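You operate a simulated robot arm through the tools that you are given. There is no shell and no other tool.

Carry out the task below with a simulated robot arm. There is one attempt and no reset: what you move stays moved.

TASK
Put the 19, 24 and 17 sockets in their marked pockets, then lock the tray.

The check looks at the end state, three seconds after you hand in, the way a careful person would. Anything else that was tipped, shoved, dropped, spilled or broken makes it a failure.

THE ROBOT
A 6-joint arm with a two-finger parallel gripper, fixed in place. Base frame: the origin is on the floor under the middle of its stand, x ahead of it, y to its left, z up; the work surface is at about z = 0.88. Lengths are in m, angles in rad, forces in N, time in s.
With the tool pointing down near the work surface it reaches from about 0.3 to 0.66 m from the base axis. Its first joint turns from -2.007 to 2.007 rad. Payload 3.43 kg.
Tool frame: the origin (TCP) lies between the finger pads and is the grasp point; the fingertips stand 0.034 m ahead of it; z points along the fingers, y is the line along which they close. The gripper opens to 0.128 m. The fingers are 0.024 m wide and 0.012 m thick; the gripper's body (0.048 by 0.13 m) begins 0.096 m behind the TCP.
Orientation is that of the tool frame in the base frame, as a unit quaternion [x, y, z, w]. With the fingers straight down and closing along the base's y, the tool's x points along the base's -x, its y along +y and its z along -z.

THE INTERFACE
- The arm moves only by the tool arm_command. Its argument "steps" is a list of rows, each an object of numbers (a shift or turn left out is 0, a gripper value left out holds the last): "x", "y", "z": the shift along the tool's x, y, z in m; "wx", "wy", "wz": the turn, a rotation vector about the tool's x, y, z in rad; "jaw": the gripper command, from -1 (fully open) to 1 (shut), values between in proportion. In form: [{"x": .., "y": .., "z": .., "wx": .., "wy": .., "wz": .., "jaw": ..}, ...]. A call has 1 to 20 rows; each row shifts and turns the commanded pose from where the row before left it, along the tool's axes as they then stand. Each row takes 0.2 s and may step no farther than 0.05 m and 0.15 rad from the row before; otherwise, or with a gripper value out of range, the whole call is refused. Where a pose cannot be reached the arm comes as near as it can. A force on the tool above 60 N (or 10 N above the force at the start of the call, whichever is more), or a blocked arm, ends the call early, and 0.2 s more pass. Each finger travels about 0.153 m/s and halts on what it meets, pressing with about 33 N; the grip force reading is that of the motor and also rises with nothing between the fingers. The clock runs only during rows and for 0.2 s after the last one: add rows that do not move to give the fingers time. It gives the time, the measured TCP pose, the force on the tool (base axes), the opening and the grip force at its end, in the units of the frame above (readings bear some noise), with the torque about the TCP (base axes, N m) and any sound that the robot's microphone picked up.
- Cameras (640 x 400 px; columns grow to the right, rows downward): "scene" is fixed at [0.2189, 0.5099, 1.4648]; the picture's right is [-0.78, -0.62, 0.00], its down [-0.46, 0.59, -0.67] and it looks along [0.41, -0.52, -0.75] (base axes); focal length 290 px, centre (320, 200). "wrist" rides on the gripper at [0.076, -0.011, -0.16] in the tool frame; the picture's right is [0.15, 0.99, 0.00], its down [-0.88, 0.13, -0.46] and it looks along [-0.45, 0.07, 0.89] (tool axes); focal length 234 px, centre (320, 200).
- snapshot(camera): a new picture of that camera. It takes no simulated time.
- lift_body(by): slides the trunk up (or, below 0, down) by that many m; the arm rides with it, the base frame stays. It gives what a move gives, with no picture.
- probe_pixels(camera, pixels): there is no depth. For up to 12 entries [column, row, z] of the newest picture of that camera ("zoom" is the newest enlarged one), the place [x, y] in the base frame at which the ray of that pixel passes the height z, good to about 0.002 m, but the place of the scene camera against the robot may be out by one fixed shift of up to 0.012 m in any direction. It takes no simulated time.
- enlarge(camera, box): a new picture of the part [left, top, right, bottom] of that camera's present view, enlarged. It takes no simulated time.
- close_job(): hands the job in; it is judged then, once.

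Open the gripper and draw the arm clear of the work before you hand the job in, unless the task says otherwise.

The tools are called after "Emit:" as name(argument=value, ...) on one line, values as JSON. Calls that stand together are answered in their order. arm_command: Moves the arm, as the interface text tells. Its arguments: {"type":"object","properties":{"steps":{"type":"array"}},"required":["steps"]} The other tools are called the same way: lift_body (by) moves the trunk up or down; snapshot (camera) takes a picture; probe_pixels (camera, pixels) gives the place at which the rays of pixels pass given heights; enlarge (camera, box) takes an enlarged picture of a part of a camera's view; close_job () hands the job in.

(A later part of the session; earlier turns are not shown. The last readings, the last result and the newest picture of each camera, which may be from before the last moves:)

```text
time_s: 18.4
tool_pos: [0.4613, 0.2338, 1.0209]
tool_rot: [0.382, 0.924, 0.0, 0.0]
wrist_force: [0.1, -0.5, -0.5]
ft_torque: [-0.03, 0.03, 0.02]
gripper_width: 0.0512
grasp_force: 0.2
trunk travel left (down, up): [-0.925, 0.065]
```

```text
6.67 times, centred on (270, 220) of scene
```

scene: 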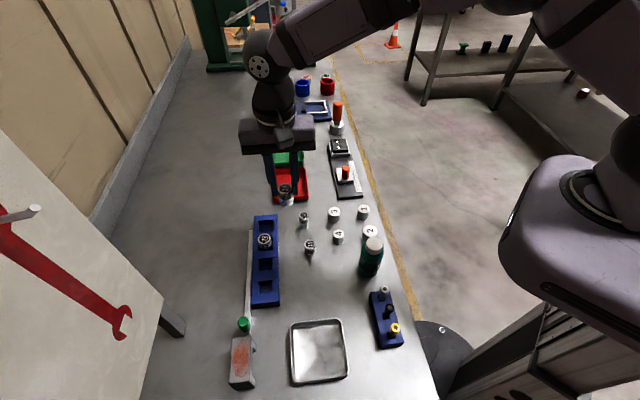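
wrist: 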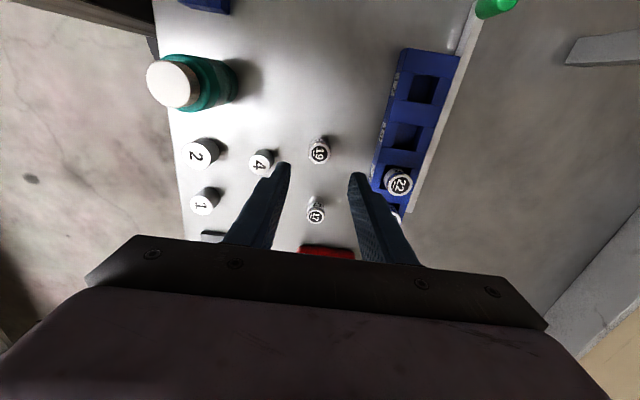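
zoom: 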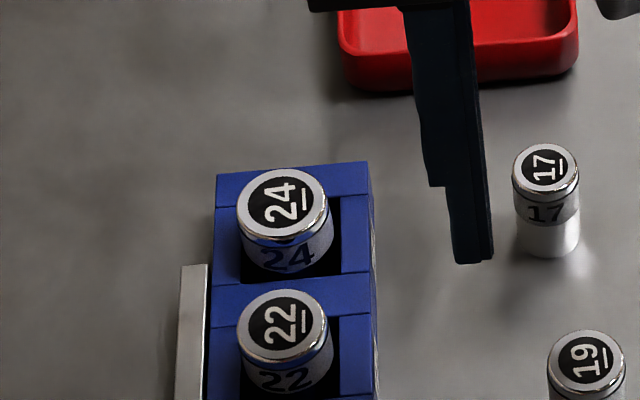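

24 is well seated. The 19's top is at wrist (319.5,153.5), right under the TCP; I descend to z 0.938 and grip.

Emit:
arm_command(steps=[{"z": 0.03}, {"z": 0.03}, {"z": 0.015}, {"z": 0.008}, {}, {"jaw": 0.5}, {"jaw": 0.7}, {"jaw": 0.8}, {}, {}])

Emit:
enlarge(camera="wrist", box=[280, 155, 360, 205])

Emit:
enlarge(camera="scene", box=[260, 200, 360, 280])

```text
time_s: 20.6
tool_pos: [0.4607, 0.2334, 0.9392]
tool_rot: [0.383, 0.924, -0.001, 0.0]
wrist_force: [-0.5, -0.6, -1.0]
ft_torque: [-0.02, 0.0, -0.03]
gripper_width: 0.0247
grasp_force: 32.5
trunk travel left (down, up): [-0.925, 0.065]
```

```text
8.00 times, centred on (320, 180) of wrist
```

zoom: 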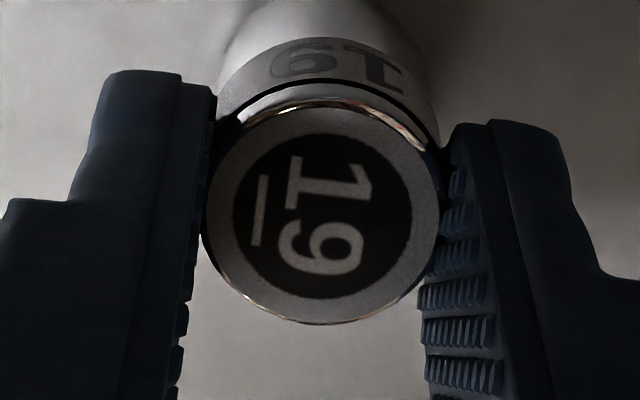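

```text
5.00 times, centred on (310, 240) of scene
```

zoom: 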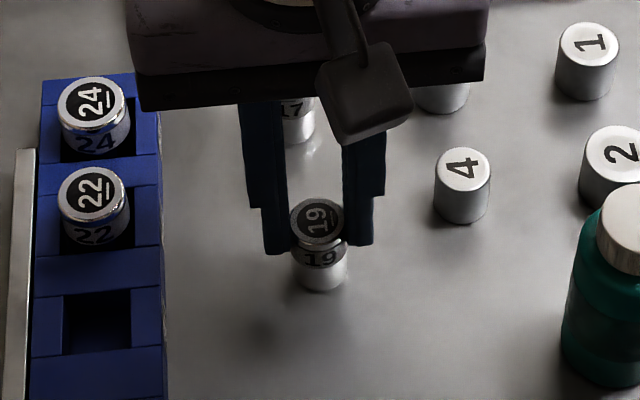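

19 gripped at 0.0247, centred (top at (320.1,181.8)). I lift and move to beside the 19 pocket (TCP ≈ (0.473,0.291,1.03)) to localise it.

Emit:
arm_command(steps=[{"z": -0.02}, {"z": -0.035}, {"z": -0.035}, {"x": 0.016, "y": 0.0246}, {"x": 0.016, "y": 0.0246}, {}])

Emit:
snapshot(camera="wrist")

Emit:
enlarge(camera="wrist", box=[328, 120, 392, 160])

```text
time_s: 22.0
tool_pos: [0.472, 0.2911, 1.0302]
tool_rot: [0.383, 0.924, 0.0, 0.0]
wrist_force: [-0.4, 0.2, -0.4]
ft_torque: [0.0, -0.01, -0.04]
gripper_width: 0.0246
grasp_force: 33.4
trunk travel left (down, up): [-0.925, 0.065]
```

```text
taken
```

wrist: 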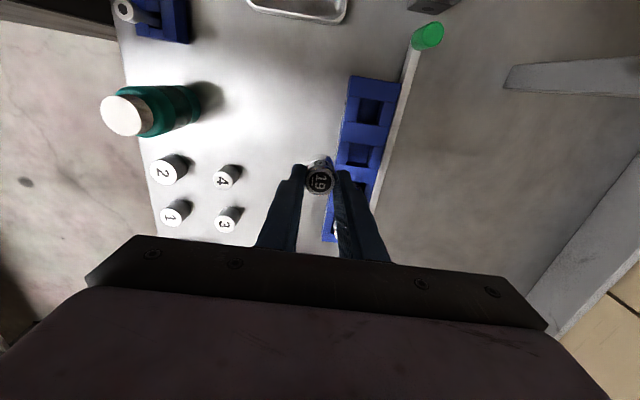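

```text
10.00 times, centred on (360, 140) of wrist
```

zoom: 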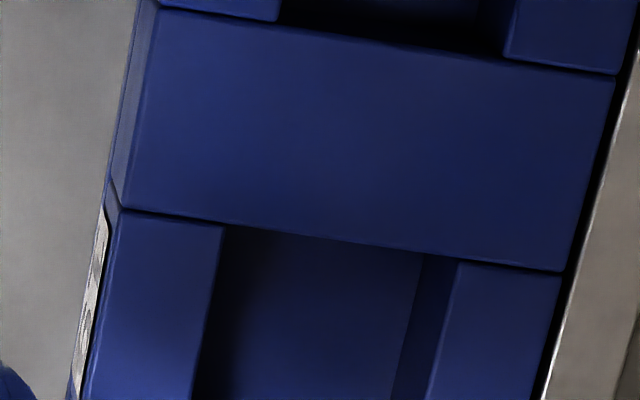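

The 19 pocket's upper corners are at wrist (350.5,142.7) and (373.7,146.3). I zoom on its lower part and on the 17 pocket too.

Emit:
enlarge(camera="wrist", box=[328, 135, 392, 175])

Emit:
enlarge(camera="wrist", box=[338, 90, 402, 130])

```text
10.00 times, centred on (360, 155) of wrist
```

zoom: 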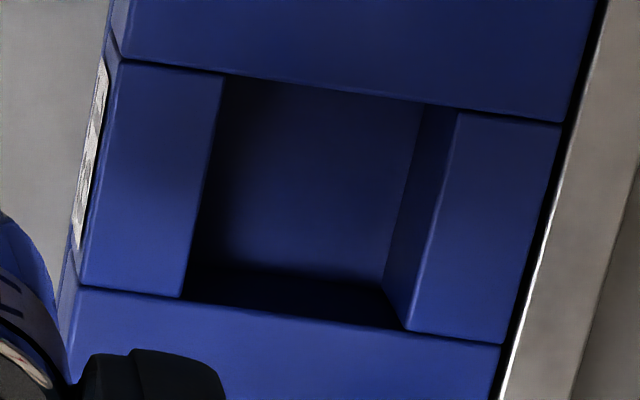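

```text
10.00 times, centred on (370, 110) of wrist
```

zoom: 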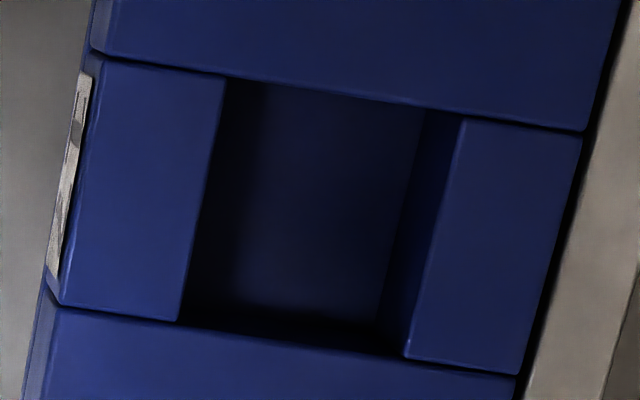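

The 19 pocket's opening is ~29 mm square with its centre at about (0.5077,0.326). I move over it and lower to z ≈ 0.99 to check.

Emit:
arm_command(steps=[{"x": -0.0003, "y": 0.025}, {"x": -0.0003, "y": 0.0248}, {"z": 0.02}, {"z": 0.02}, {}])

Emit:
snapshot(camera="wrist")

Emit:
enlarge(camera="wrist", box=[270, 125, 366, 185])

Emit:
enlarge(camera="scene", box=[230, 220, 310, 280])

```text
time_s: 23.2
tool_pos: [0.5101, 0.3257, 0.9892]
tool_rot: [0.382, 0.924, 0.0, -0.001]
wrist_force: [0.3, -0.7, -0.5]
ft_torque: [-0.02, 0.01, 0.01]
gripper_width: 0.0244
grasp_force: 32.6
trunk travel left (down, up): [-0.925, 0.065]
```

```text
taken
```

wrist: 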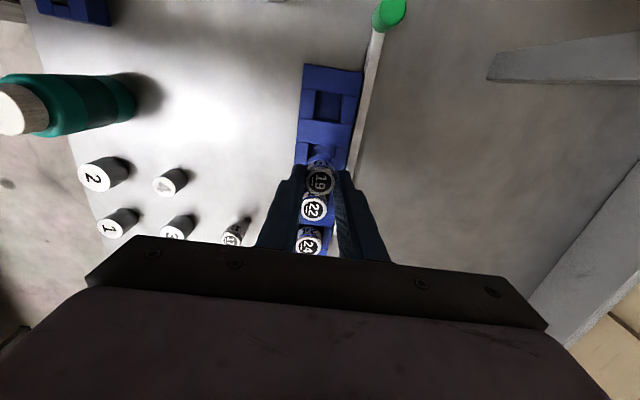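

```text
6.67 times, centred on (318, 155) of wrist
```

zoom: 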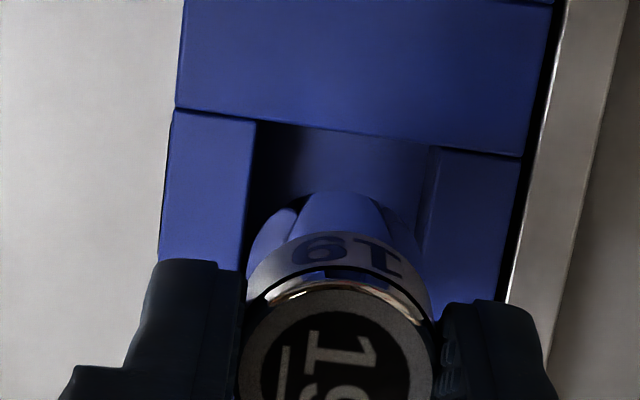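

```text
6.67 times, centred on (270, 250) of scene
```

zoom: 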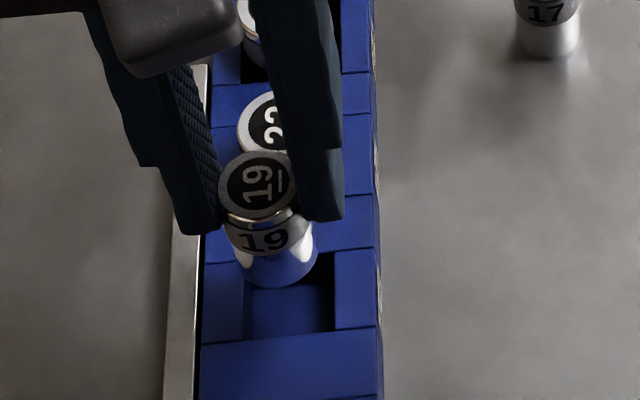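

The pocket's near corners at wrist (308.6,143.2), (335.7,147.2) imply the pocket centre is ~2 mm toward the camera and 1 mm to the right. I correct and descend to just above the tray, then recheck.

Emit:
arm_command(steps=[{"x": 0.0022, "y": 0.001}, {"z": 0.01}, {"z": 0.01}, {}])

Emit:
enlarge(camera="wrist", box=[270, 125, 366, 185])

Emit:
enlarge(camera="scene", box=[230, 220, 310, 280])

```text
time_s: 24.2
tool_pos: [0.5077, 0.3278, 0.9701]
tool_rot: [0.383, 0.924, 0.0, 0.001]
wrist_force: [-0.9, 0.7, -0.5]
ft_torque: [0.04, 0.02, -0.02]
gripper_width: 0.0246
grasp_force: 33.1
trunk travel left (down, up): [-0.925, 0.065]
```

```text
6.67 times, centred on (318, 155) of wrist
```

zoom: 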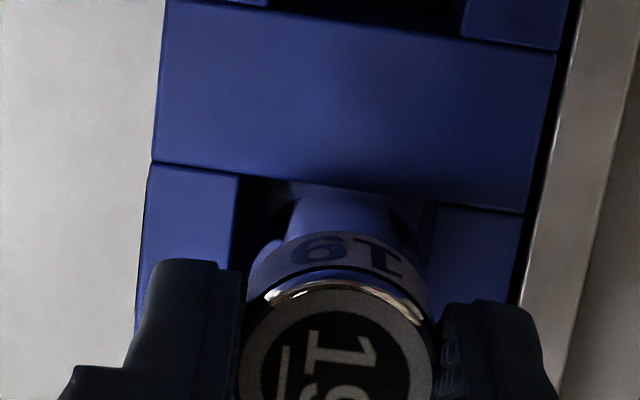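

```text
6.67 times, centred on (270, 250) of scene
```

zoom: 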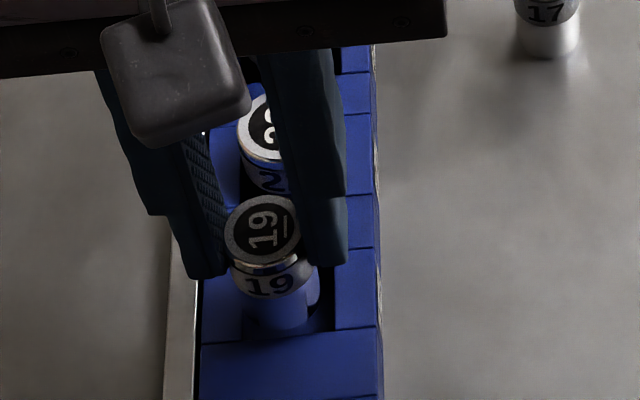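

Now the offset is about −1 mm along tool x and ~0 across; I shift by −0.0006 and lower into the pocket.

Emit:
arm_command(steps=[{"x": -0.0006, "z": 0.005}, {"z": 0.005}, {"z": 0.004}, {}])

Emit:
enlarge(camera="wrist", box=[270, 125, 366, 185])

Emit:
enlarge(camera="scene", box=[230, 220, 310, 280])

```text
time_s: 25.2
tool_pos: [0.5088, 0.3273, 0.9598]
tool_rot: [0.383, 0.924, 0.005, 0.002]
wrist_force: [0.1, -2.9, 28.3]
ft_torque: [0.3, -0.09, -0.01]
gripper_width: 0.0248
grasp_force: 33.2
trunk travel left (down, up): [-0.925, 0.065]
```

```text
6.67 times, centred on (318, 155) of wrist
```

zoom: 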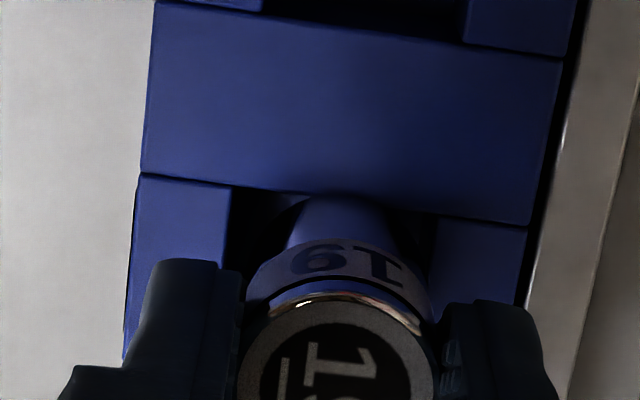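

```text
6.67 times, centred on (270, 250) of scene
```

zoom: 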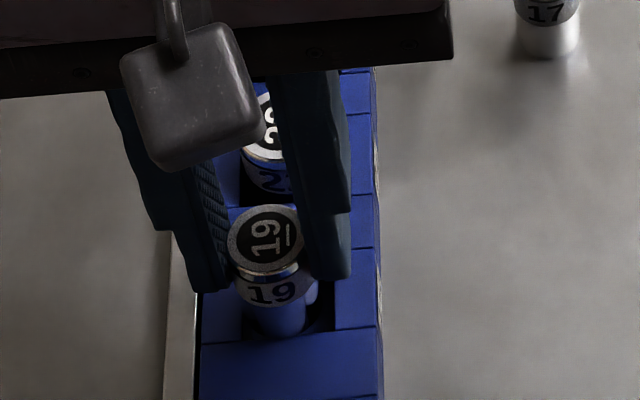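

28 N at z 0.96 means the socket's bottom is on the pocket rim; the torque puts the contact on the tool +x/+y side, agreeing with the image offset (pocket ~1 mm toward −x, −y). I raise 8 mm and re-examine.

Emit:
arm_command(steps=[{"z": -0.005}, {"z": -0.004}, {}])

Emit:
enlarge(camera="wrist", box=[280, 140, 360, 190])

Emit:
enlarge(camera="wrist", box=[280, 155, 360, 205])

```text
time_s: 26.0
tool_pos: [0.5076, 0.3275, 0.9634]
tool_rot: [0.383, 0.924, -0.001, 0.0]
wrist_force: [-0.1, 0.8, -0.9]
ft_torque: [0.04, -0.01, 0.02]
gripper_width: 0.0245
grasp_force: 32.8
trunk travel left (down, up): [-0.925, 0.065]
```

```text
8.00 times, centred on (320, 165) of wrist
```

zoom: 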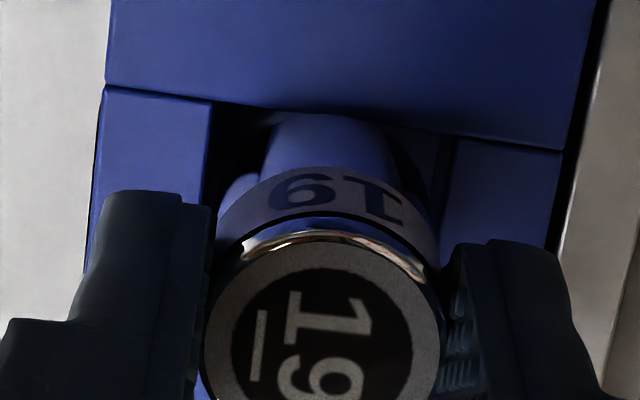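

```text
8.00 times, centred on (320, 180) of wrist
```

zoom: 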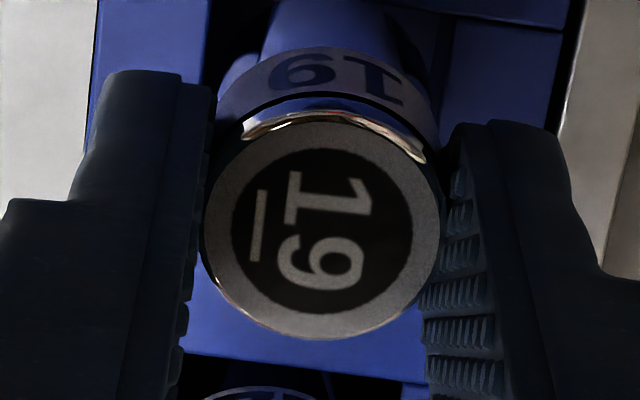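

The socket slid ~4–5 mm up in the grip. I zoom in on its lower end against the pocket to check for tilt.

Emit:
enlarge(camera="wrist", box=[300, 145, 348, 175])

Emit:
enlarge(camera="scene", box=[250, 235, 290, 265])

```text
13.33 times, centred on (324, 160) of wrist
```

zoom: 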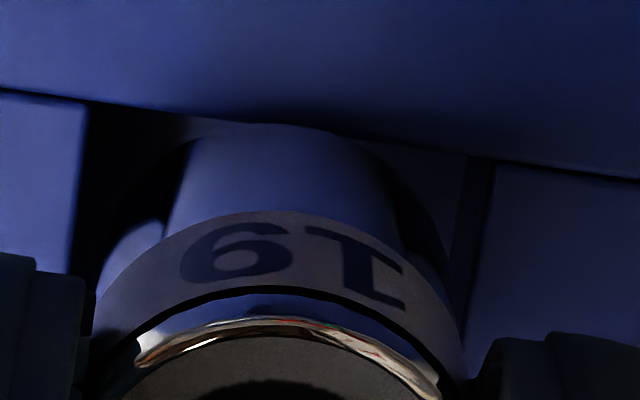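

```text
13.33 times, centred on (270, 250) of scene
```

zoom: 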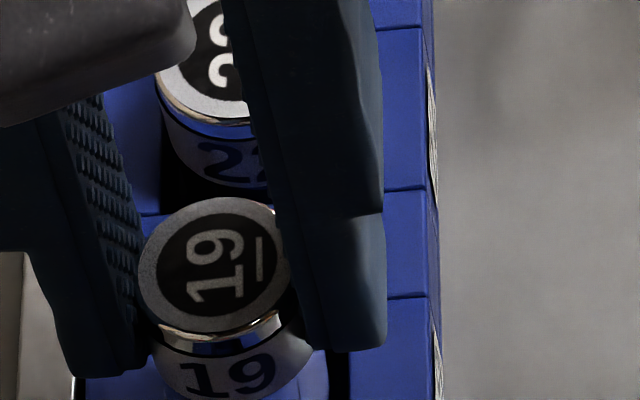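

The socket's lower edge (13× zoom (280,122)) overlaps the pocket's near rim, so the socket must go ~3 mm along tool −x and ~1 mm −y. I apply that and look again at the same height.

Emit:
arm_command(steps=[{"x": -0.0028, "y": -0.0009}, {}])

Emit:
enlarge(camera="wrist", box=[300, 145, 348, 175])

Emit:
enlarge(camera="wrist", box=[280, 140, 360, 205])

```text
time_s: 26.6
tool_pos: [0.5085, 0.3247, 0.9641]
tool_rot: [0.383, 0.924, 0.0, 0.0]
wrist_force: [0.0, 0.1, -0.8]
ft_torque: [0.01, -0.01, 0.03]
gripper_width: 0.0247
grasp_force: 33.3
trunk travel left (down, up): [-0.925, 0.065]
```

```text
13.33 times, centred on (324, 160) of wrist
```

zoom: 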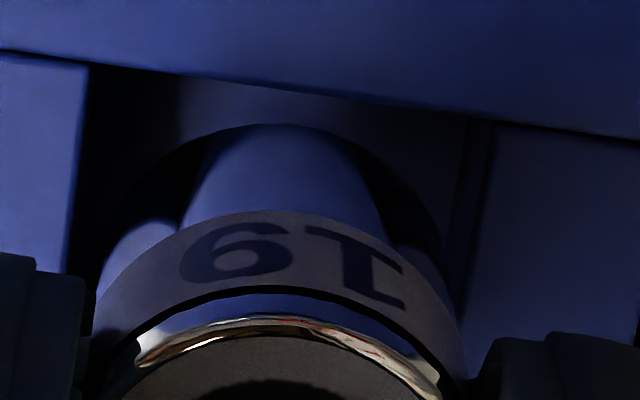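

```text
6.15 times, centred on (320, 172) of wrist
```

zoom: 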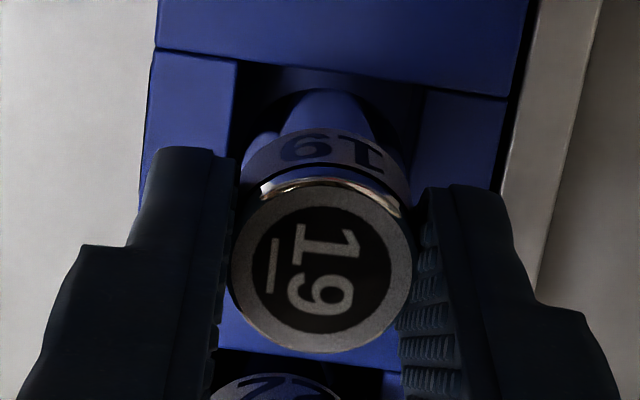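

The near gap is now good; the circle seems ~0.7 mm right of the pocket's middle. I shift a touch more (x −0.0004, y −0.0006) and lower carefully past the rim.

Emit:
arm_command(steps=[{"x": -0.0004, "y": -0.0006}, {"z": 0.003}, {"z": 0.003}, {}])

Emit:
enlarge(camera="wrist", box=[300, 145, 348, 175])

```text
time_s: 27.6
tool_pos: [0.5097, 0.3245, 0.9591]
tool_rot: [0.383, 0.924, 0.0, 0.0]
wrist_force: [0.0, 1.5, -1.3]
ft_torque: [-0.03, 0.01, -0.03]
gripper_width: 0.0248
grasp_force: 32.7
trunk travel left (down, up): [-0.925, 0.065]
```

```text
13.33 times, centred on (324, 160) of wrist
```

zoom: 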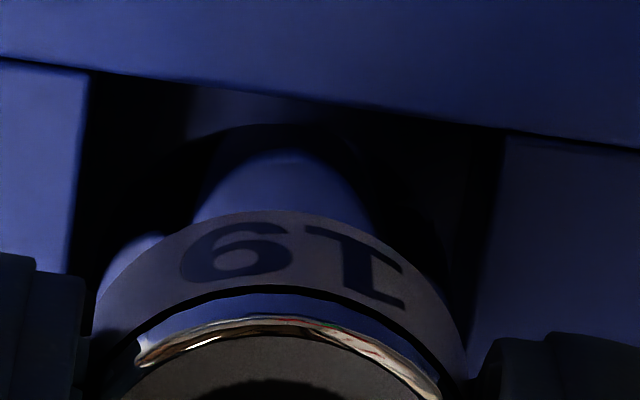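

No force yet with the bottom at about the rim level. I continue down in small steps.

Emit:
arm_command(steps=[{"z": 0.002}, {"z": 0.002}, {}])

Emit:
arm_command(steps=[{"z": 0.002}, {"z": 0.002}, {}])

Emit:
enlarge(camera="wrist", box=[280, 140, 360, 190])

```text
time_s: 28.4
tool_pos: [0.5104, 0.3248, 0.9538]
tool_rot: [0.383, 0.924, 0.0, 0.0]
wrist_force: [-0.7, 0.2, -1.0]
ft_torque: [-0.01, 0.02, -0.01]
gripper_width: 0.0244
grasp_force: 33.1
trunk travel left (down, up): [-0.925, 0.065]
```

```text
time_s: 29.2
tool_pos: [0.5107, 0.3237, 0.951]
tool_rot: [0.383, 0.924, 0.0, 0.0]
wrist_force: [0.1, 0.5, -0.5]
ft_torque: [-0.08, 0.01, -0.01]
gripper_width: 0.0245
grasp_force: 32.8
trunk travel left (down, up): [-0.925, 0.065]
```

```text
8.00 times, centred on (320, 165) of wrist
```

zoom: 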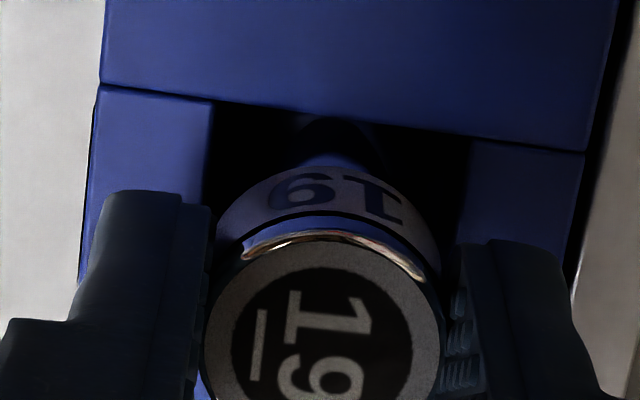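

The socket is ~9 mm into the pocket freely. I continue down to TCP ≈ 0.942.

Emit:
arm_command(steps=[{"z": 0.002}, {"z": 0.002}, {}])

Emit:
arm_command(steps=[{"z": 0.002}, {"z": 0.0015}, {}])

Emit:
enlarge(camera="scene", box=[230, 220, 310, 280])

```text
time_s: 30.0
tool_pos: [0.5087, 0.3236, 0.9468]
tool_rot: [0.383, 0.924, 0.0, 0.0]
wrist_force: [0.0, 0.7, -1.0]
ft_torque: [0.0, 0.0, 0.01]
gripper_width: 0.0245
grasp_force: 33.1
trunk travel left (down, up): [-0.925, 0.065]
```

```text
time_s: 30.8
tool_pos: [0.5085, 0.3242, 0.9444]
tool_rot: [0.383, 0.924, 0.0, 0.0]
wrist_force: [0.0, -0.4, -0.3]
ft_torque: [0.01, 0.02, 0.02]
gripper_width: 0.0245
grasp_force: 33.3
trunk travel left (down, up): [-0.925, 0.065]
```

```text
6.67 times, centred on (270, 250) of scene
```

zoom: 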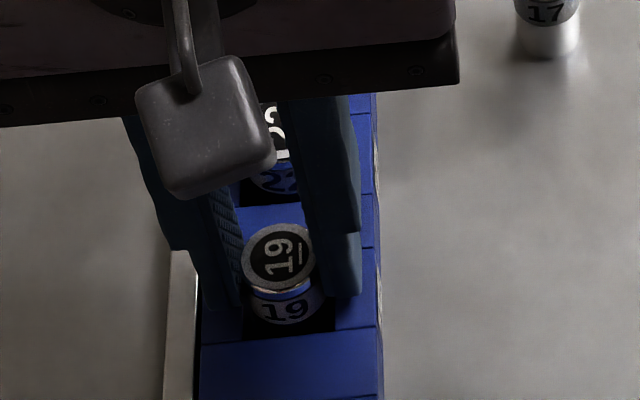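

Still free; I go 1.5 mm more and check for contact.

Emit:
arm_command(steps=[{"z": 0.001}, {"z": 0.0005}, {}])

Emit:
arm_command(steps=[{"z": 0.001}, {}])

```text
time_s: 31.6
tool_pos: [0.5084, 0.3243, 0.9421]
tool_rot: [0.382, 0.924, 0.0, 0.0]
wrist_force: [0.1, 0.8, 1.0]
ft_torque: [0.01, -0.06, 0.02]
gripper_width: 0.0246
grasp_force: 33.1
trunk travel left (down, up): [-0.925, 0.065]
```

```text
time_s: 32.2
tool_pos: [0.5084, 0.3243, 0.9427]
tool_rot: [0.383, 0.924, 0.001, 0.0]
wrist_force: [-1.0, 0.4, 6.2]
ft_torque: [-0.06, 0.02, 0.02]
gripper_width: 0.0243
grasp_force: 32.9
trunk travel left (down, up): [-0.925, 0.065]
```

Light floor contact (6 N). I release and lift a little to inspect.

Emit:
arm_command(steps=[{"z": -0.0005}, {"jaw": 0.5}, {"jaw": 0.3}, {}, {}])

Emit:
enlarge(camera="wrist", box=[270, 125, 366, 205])

Emit:
arm_command(steps=[{"z": -0.02}, {"z": -0.03}, {"z": -0.03}, {}])

Emit:
snapshot(camera="wrist")

Emit:
enlarge(camera="scene", box=[230, 200, 310, 310])

```text
time_s: 33.4
tool_pos: [0.5095, 0.3244, 0.9411]
tool_rot: [0.383, 0.924, 0.0, 0.0]
wrist_force: [-1.5, -0.5, 1.0]
ft_torque: [-0.02, -0.02, 0.0]
gripper_width: 0.0447
grasp_force: 0.0
trunk travel left (down, up): [-0.925, 0.065]
```

```text
5.00 times, centred on (318, 165) of wrist
```

zoom: 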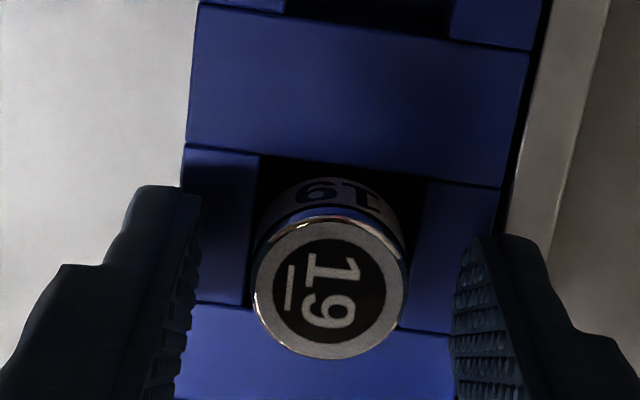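

```text
time_s: 34.4
tool_pos: [0.5103, 0.3249, 1.0223]
tool_rot: [0.384, 0.923, 0.0, 0.0]
wrist_force: [-0.1, 0.6, -0.2]
ft_torque: [0.0, 0.02, -0.01]
gripper_width: 0.045
grasp_force: 0.0
trunk travel left (down, up): [-0.925, 0.065]
```

```text
taken
```

wrist: 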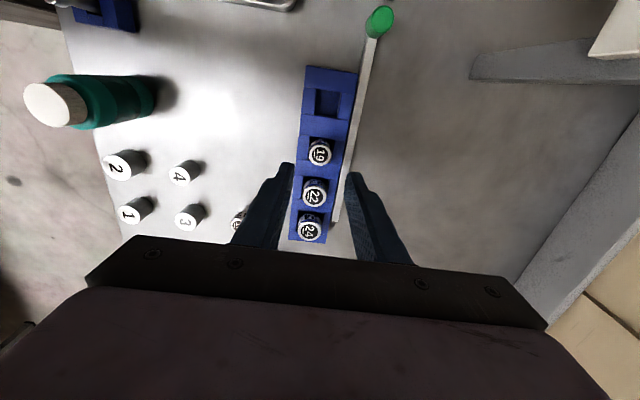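

```text
3.64 times, centred on (270, 255) of scene
```

zoom: 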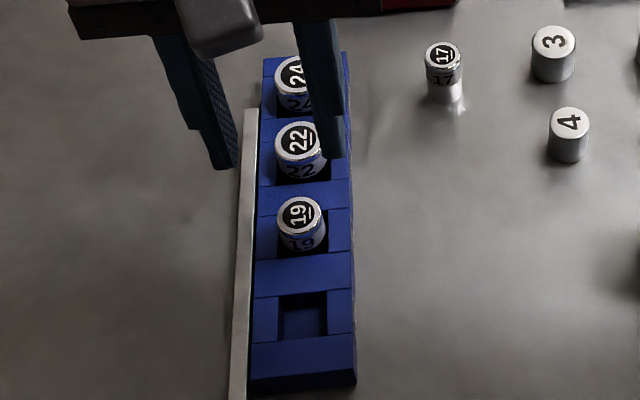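

19 is seated alongside 22 and 24. Next I go above the 17 socket, estimated at (0.520,0.181).

Emit:
arm_command(steps=[{"x": -0.0273, "y": -0.0236}, {"x": -0.0273, "y": -0.0236}, {"x": -0.0273, "y": -0.0236}, {"x": -0.0273, "y": -0.0236}, {}])

Emit:
snapshot(camera="wrist")

Emit:
enlarge(camera="wrist", box=[270, 125, 366, 185])

```text
time_s: 35.6
tool_pos: [0.5208, 0.178, 1.0212]
tool_rot: [0.383, 0.924, 0.0, 0.0]
wrist_force: [0.5, 0.0, 0.2]
ft_torque: [-0.01, 0.0, 0.04]
gripper_width: 0.0448
grasp_force: 0.0
trunk travel left (down, up): [-0.925, 0.065]
```

```text
taken
```

wrist: 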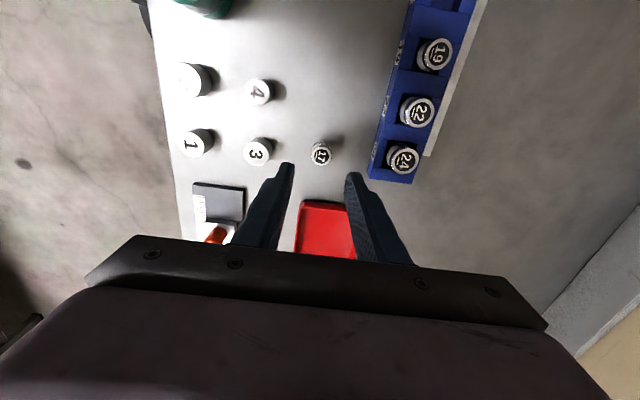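

```text
6.67 times, centred on (318, 155) of wrist
```

zoom: 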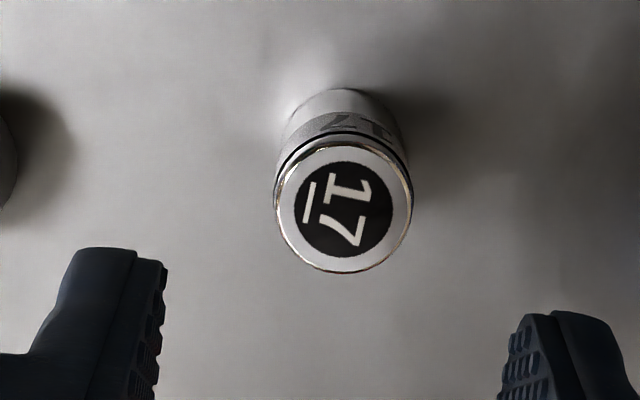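

17's top is at (321.6,156.2): about −2.6 mm in tool x and +2.7 mm in y from the TCP axis. I correct, descend to 0.978 and verify.

Emit:
arm_command(steps=[{"x": -0.0026, "y": 0.0027}, {"z": 0.022}, {"z": 0.021}, {}])

Emit:
enlarge(camera="wrist", box=[270, 135, 366, 195])

```text
time_s: 36.6
tool_pos: [0.5241, 0.1806, 0.9774]
tool_rot: [0.383, 0.924, 0.0, 0.0]
wrist_force: [0.0, -0.2, -0.1]
ft_torque: [-0.04, 0.0, -0.01]
gripper_width: 0.0448
grasp_force: 0.0
trunk travel left (down, up): [-0.925, 0.065]
```

```text
6.67 times, centred on (318, 165) of wrist
```

zoom: 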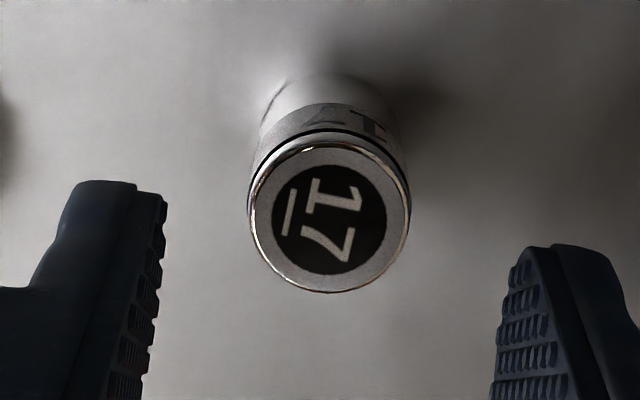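

Now at (319.4,167.6), ~1 mm off along x only. I shift −0.001, descend to 0.938 and grip.

Emit:
arm_command(steps=[{"x": -0.001, "z": 0.02}, {"z": 0.02}, {}, {"jaw": 0.5}, {"jaw": 0.7}, {"jaw": 0.85}, {}, {}])

Emit:
enlarge(camera="wrist", box=[280, 150, 360, 200])

Emit:
arm_command(steps=[{"z": -0.02}, {"z": -0.035}, {"z": -0.035}, {}])

Emit:
enlarge(camera="wrist", box=[280, 150, 360, 200])

```text
time_s: 38.4
tool_pos: [0.5227, 0.179, 0.9374]
tool_rot: [0.382, 0.924, 0.001, 0.0]
wrist_force: [0.9, -0.2, 0.6]
ft_torque: [0.0, -0.03, -0.02]
gripper_width: 0.0227
grasp_force: 33.0
trunk travel left (down, up): [-0.925, 0.065]
```

```text
8.00 times, centred on (320, 175) of wrist
```

zoom: 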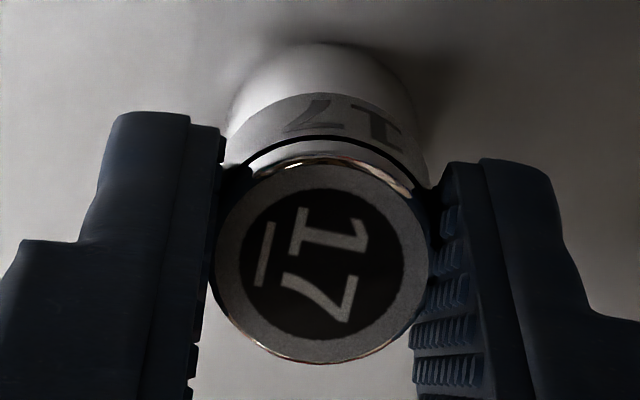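

```text
time_s: 39.4
tool_pos: [0.5224, 0.1791, 1.0291]
tool_rot: [0.383, 0.924, 0.0, 0.0]
wrist_force: [-0.1, 0.2, -0.4]
ft_torque: [0.04, 0.01, -0.01]
gripper_width: 0.0225
grasp_force: 32.9
trunk travel left (down, up): [-0.925, 0.065]
```

```text
8.00 times, centred on (320, 175) of wrist
```

zoom: 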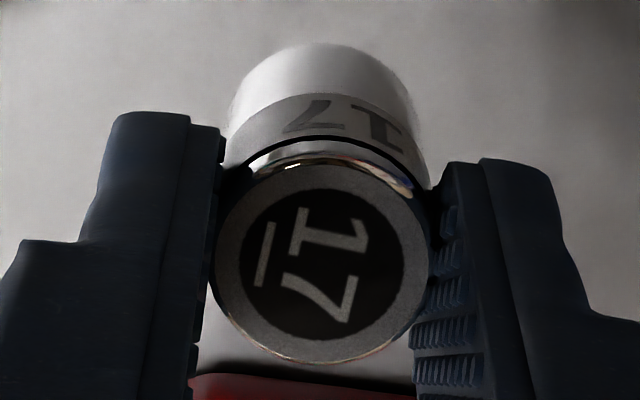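

17 is held upright (identical before/after lift; its bottom arc at row 155.25, top centre (320.3,182.5)). I carry it above the 17 pocket at about (0.472,0.360).

Emit:
arm_command(steps=[{"x": 0.0327, "y": 0.0185}, {"x": 0.0327, "y": 0.0185}, {"x": 0.0327, "y": 0.0185}, {"x": 0.0327, "y": 0.0184}, {"x": 0.0328, "y": 0.0184}, {"z": 0.02}, {"z": 0.02}, {}])

Emit:
snapshot(camera="wrist")

Emit:
enlarge(camera="wrist", box=[280, 140, 360, 190])

Emit:
enlarge(camera="scene", box=[230, 240, 310, 310])

```text
time_s: 41.2
tool_pos: [0.4735, 0.36, 0.9867]
tool_rot: [0.382, 0.924, 0.0, 0.0]
wrist_force: [-0.1, -1.2, 0.2]
ft_torque: [0.0, 0.0, 0.03]
gripper_width: 0.0226
grasp_force: 32.6
trunk travel left (down, up): [-0.925, 0.065]
```

```text
taken
```

wrist: 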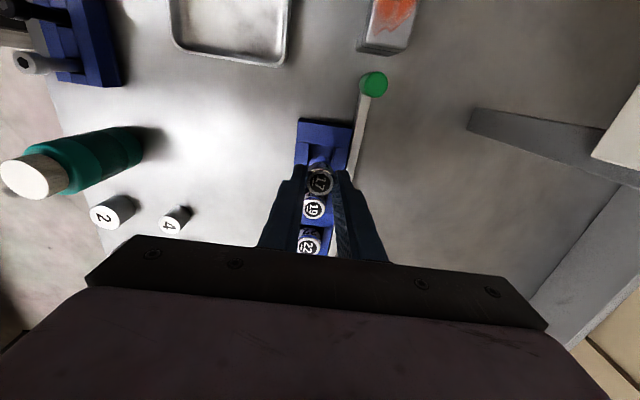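

```text
8.00 times, centred on (320, 165) of wrist
```

zoom: 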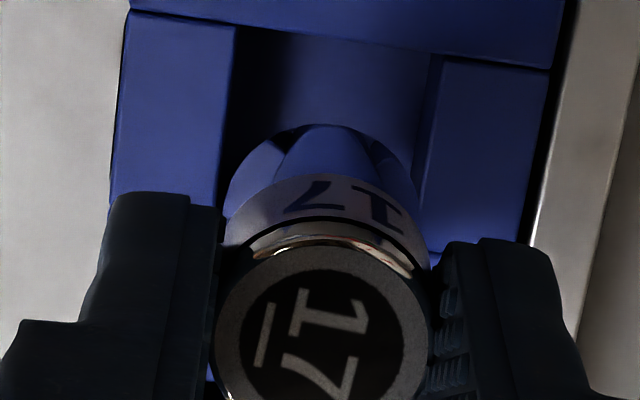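

```text
5.71 times, centred on (270, 275) of scene
```

zoom: 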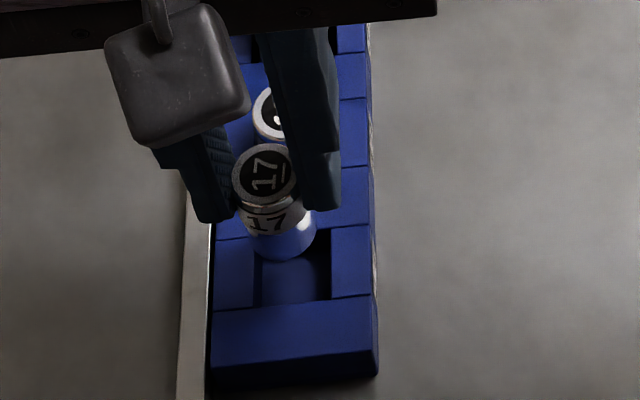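

The lateral alignment is right; the near rim is ~2.5 mm too far from the bottom arc, so I shift x +0.0024 and descend to just above the rim.

Emit:
arm_command(steps=[{"x": 0.0024}, {"z": 0.01}, {"z": 0.009}, {}])

Emit:
enlarge(camera="wrist", box=[280, 140, 360, 190])

Emit:
enlarge(camera="wrist", box=[300, 145, 348, 175])

```text
time_s: 42.2
tool_pos: [0.4724, 0.3634, 0.9683]
tool_rot: [0.382, 0.924, 0.0, 0.0]
wrist_force: [-0.2, 0.4, -1.1]
ft_torque: [0.01, 0.02, -0.02]
gripper_width: 0.0227
grasp_force: 33.2
trunk travel left (down, up): [-0.925, 0.065]
```

```text
8.00 times, centred on (320, 165) of wrist
```

zoom: 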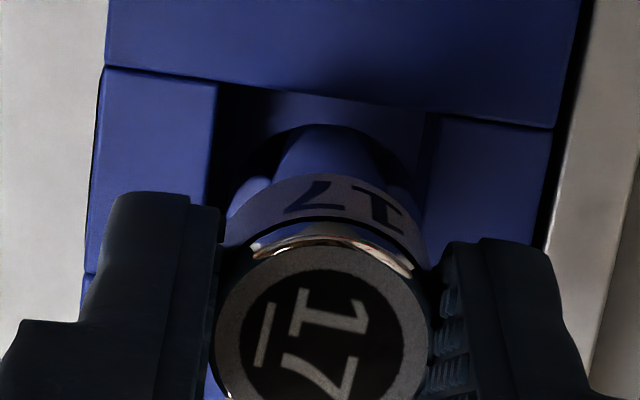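

```text
13.33 times, centred on (324, 160) of wrist
```

zoom: 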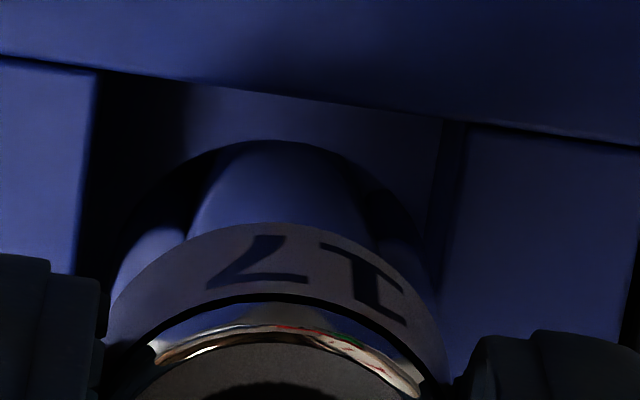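

Arc top is 3.0 px below the rim (expected 3.4) and centred laterally. I nudge x −0.0004 and lower in small steps past the rim.

Emit:
arm_command(steps=[{"x": -0.0004, "z": 0.003}, {"z": 0.003}, {}])

Emit:
arm_command(steps=[{"z": 0.002}, {"z": 0.002}, {}])

Emit:
enlarge(camera="wrist", box=[300, 145, 348, 175])

```text
time_s: 43.0
tool_pos: [0.473, 0.3645, 0.964]
tool_rot: [0.383, 0.924, 0.001, -0.001]
wrist_force: [0.0, 0.5, -0.4]
ft_torque: [0.04, 0.03, 0.01]
gripper_width: 0.0228
grasp_force: 33.5
trunk travel left (down, up): [-0.925, 0.065]
```

```text
time_s: 43.8
tool_pos: [0.4726, 0.363, 0.9597]
tool_rot: [0.383, 0.924, 0.0, 0.0]
wrist_force: [0.1, 0.1, -0.7]
ft_torque: [0.0, 0.04, 0.0]
gripper_width: 0.0226
grasp_force: 33.3
trunk travel left (down, up): [-0.925, 0.065]
```

```text
13.33 times, centred on (324, 160) of wrist
```

zoom: 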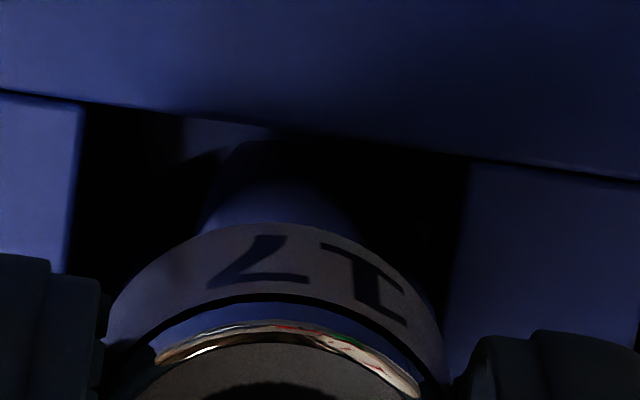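

No force with the bottom past the rim. I continue lowering.

Emit:
arm_command(steps=[{"z": 0.002}, {"z": 0.002}, {}])

Emit:
arm_command(steps=[{"z": 0.002}, {"z": 0.002}, {"z": 0.002}, {}])

Emit:
arm_command(steps=[{"z": 0.002}, {"z": 0.002}, {}])

```text
time_s: 44.6
tool_pos: [0.4743, 0.3627, 0.9551]
tool_rot: [0.383, 0.924, -0.001, 0.0]
wrist_force: [0.5, 0.4, -0.6]
ft_torque: [0.01, -0.03, 0.01]
gripper_width: 0.0226
grasp_force: 32.6
trunk travel left (down, up): [-0.925, 0.065]
```

```text
time_s: 45.6
tool_pos: [0.4725, 0.362, 0.9499]
tool_rot: [0.382, 0.924, 0.0, 0.0]
wrist_force: [0.1, -0.3, -0.7]
ft_torque: [0.02, -0.01, 0.01]
gripper_width: 0.0228
grasp_force: 32.4
trunk travel left (down, up): [-0.925, 0.065]
```

```text
time_s: 46.4
tool_pos: [0.4733, 0.3624, 0.9445]
tool_rot: [0.383, 0.924, 0.001, 0.0]
wrist_force: [0.3, -0.2, -1.3]
ft_torque: [-0.02, -0.01, 0.01]
gripper_width: 0.0225
grasp_force: 33.3
trunk travel left (down, up): [-0.925, 0.065]
```

Nearly at the floor; I take 1 mm steps until light contact.

Emit:
arm_command(steps=[{"z": 0.001}, {"z": 0.001}, {}])

Emit:
arm_command(steps=[{"z": 0.001}, {}])

```text
time_s: 47.2
tool_pos: [0.4727, 0.363, 0.9449]
tool_rot: [0.383, 0.924, 0.001, 0.0]
wrist_force: [-0.8, -0.9, 7.1]
ft_torque: [-0.06, 0.07, 0.01]
gripper_width: 0.0226
grasp_force: 33.3
trunk travel left (down, up): [-0.925, 0.065]
```

```text
time_s: 47.8
tool_pos: [0.4724, 0.3617, 0.9438]
tool_rot: [0.383, 0.924, 0.001, 0.0]
wrist_force: [1.2, 0.8, 13.2]
ft_torque: [-0.01, -0.02, 0.01]
gripper_width: 0.0225
grasp_force: 32.6
trunk travel left (down, up): [-0.925, 0.065]
```

Floor contact at 13 N. I ease up 1 mm, release, inspect, then lift clear.

Emit:
arm_command(steps=[{"z": -0.001}, {"jaw": 0.5}, {"jaw": 0.35}, {}, {}])

Emit:
enlarge(camera="wrist", box=[270, 125, 366, 205])

Emit:
arm_command(steps=[{"z": -0.02}, {"z": -0.03}, {"z": -0.03}, {}])

Emit:
snapshot(camera="wrist")

Emit:
enlarge(camera="wrist", box=[280, 60, 400, 240])

Emit:
snapshot(camera="scene")

```text
time_s: 49.0
tool_pos: [0.4731, 0.3634, 0.9433]
tool_rot: [0.382, 0.924, -0.002, 0.001]
wrist_force: [0.4, -0.2, -0.5]
ft_torque: [0.02, 0.0, 0.02]
gripper_width: 0.0416
grasp_force: 0.1
trunk travel left (down, up): [-0.925, 0.065]
```

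```text
5.00 times, centred on (318, 165) of wrist
```

zoom: 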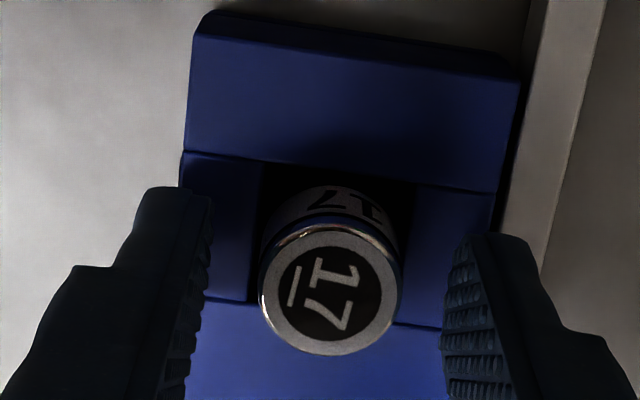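

```text
time_s: 50.0
tool_pos: [0.472, 0.3626, 1.0224]
tool_rot: [0.383, 0.924, 0.001, 0.0]
wrist_force: [0.5, -0.5, 0.2]
ft_torque: [-0.03, 0.03, 0.01]
gripper_width: 0.0414
grasp_force: 0.1
trunk travel left (down, up): [-0.925, 0.065]
```

```text
taken
```

wrist: 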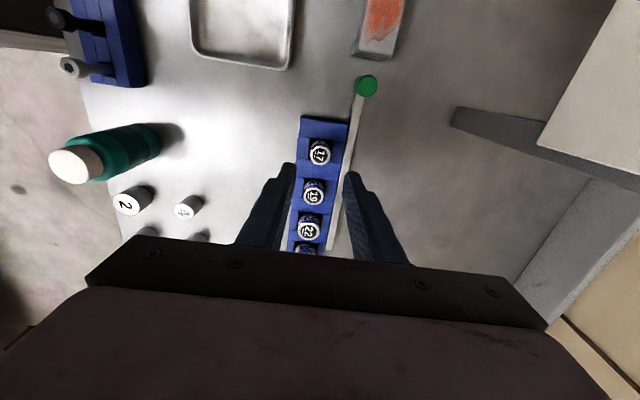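

```text
2.22 times, centred on (340, 150) of wrist
```

zoom: 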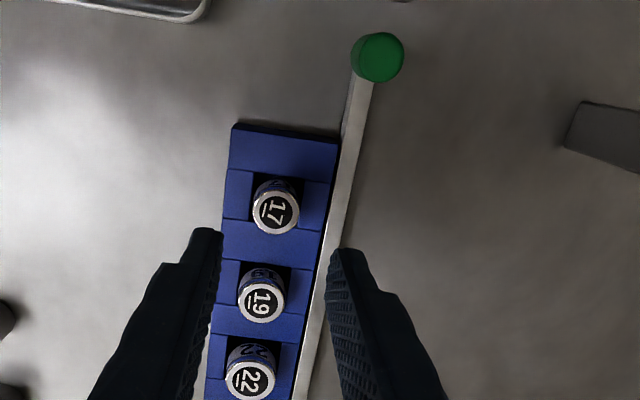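

```text
taken
```

scene: 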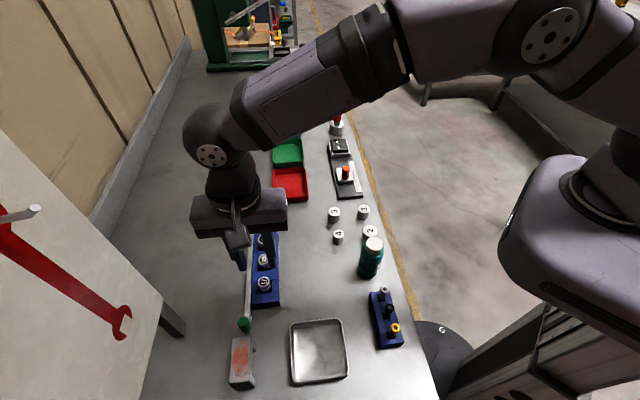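

All four sockets sit in their pockets. Now the lock: I move above the green knob (wrist (366,86)) to study the bar and its travel.

Emit:
arm_command(steps=[{"x": 0.019, "y": 0.01, "z": -0.02}, {"x": 0.019, "y": 0.01}, {"x": 0.019, "y": 0.01}, {"x": 0.018, "y": 0.0075}, {}])

Emit:
snapshot(camera="wrist")

Emit:
enlarge(camera="wrist", box=[270, 110, 366, 240])

Emit:
enlarge(camera="scene", box=[220, 200, 300, 340])

```text
time_s: 51.2
tool_pos: [0.4444, 0.443, 1.0437]
tool_rot: [0.383, 0.924, 0.0, 0.0]
wrist_force: [0.3, -0.4, 0.6]
ft_torque: [-0.01, 0.03, 0.02]
gripper_width: 0.0414
grasp_force: 0.2
trunk travel left (down, up): [-0.925, 0.065]
```

```text
taken
```

wrist: 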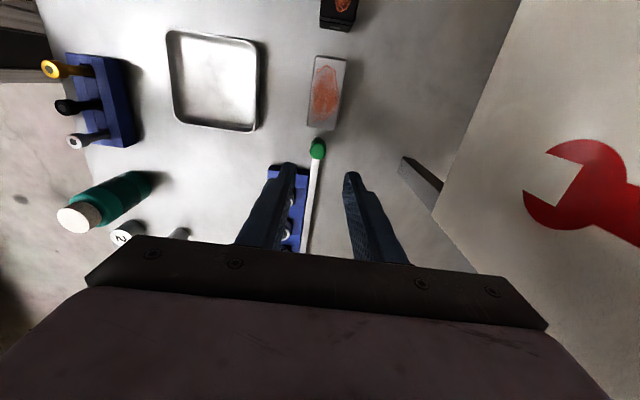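

```text
3.08 times, centred on (318, 175) of wrist
```

zoom: 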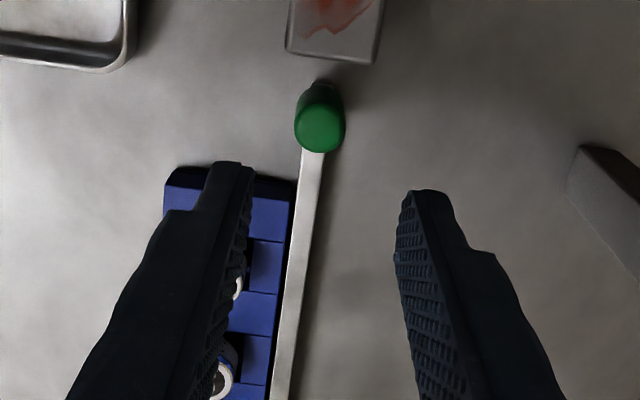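

```text
2.86 times, centred on (260, 270) of scene
```

zoom: 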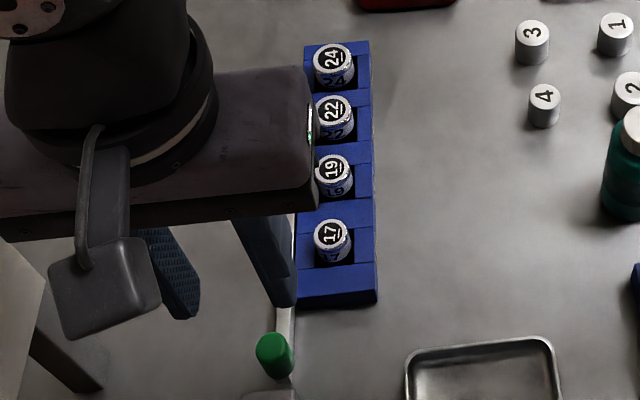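

The knob's top triangulates to about (0.442,0.443,0.931). Before descending I check the clearance to the panel and its leg (wrist (405,160)) and to the bracket (wrist (325,130)).

Emit:
probe_pixels(camera="wrist", pixels=[[405, 158, 0.88], [440, 190, 0.88], [405, 158, 0.95], [438, 208, 1.1], [323, 130, 0.92], [323, 130, 0.9], [318, 151.3, 0.931], [301, 167, 0.905]])

Emit:
probe_pixels(camera="scene", pixels=[[184, 330, 0.88], [164, 296, 1.1], [164, 296, 0.95], [244, 323, 0.931], [246, 334, 0.89]])

Emit:
enlarge(camera="wrist", box=[290, 120, 354, 180])

```text
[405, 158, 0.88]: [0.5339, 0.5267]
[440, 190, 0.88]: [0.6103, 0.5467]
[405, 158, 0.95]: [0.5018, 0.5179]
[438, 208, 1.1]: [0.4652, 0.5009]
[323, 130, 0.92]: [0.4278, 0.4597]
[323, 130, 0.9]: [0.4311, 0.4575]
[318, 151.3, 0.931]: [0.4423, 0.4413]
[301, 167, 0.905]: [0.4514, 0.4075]
```

```text
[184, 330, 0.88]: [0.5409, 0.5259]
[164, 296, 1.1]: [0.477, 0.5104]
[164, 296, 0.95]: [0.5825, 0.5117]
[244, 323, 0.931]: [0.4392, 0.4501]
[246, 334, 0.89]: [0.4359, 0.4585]
```

```text
6.67 times, centred on (322, 150) of wrist
```

zoom: 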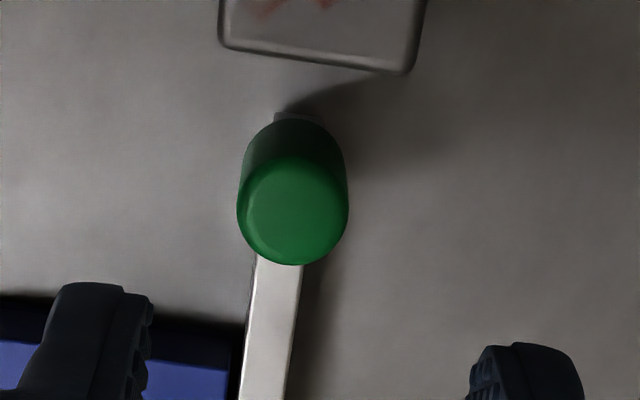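

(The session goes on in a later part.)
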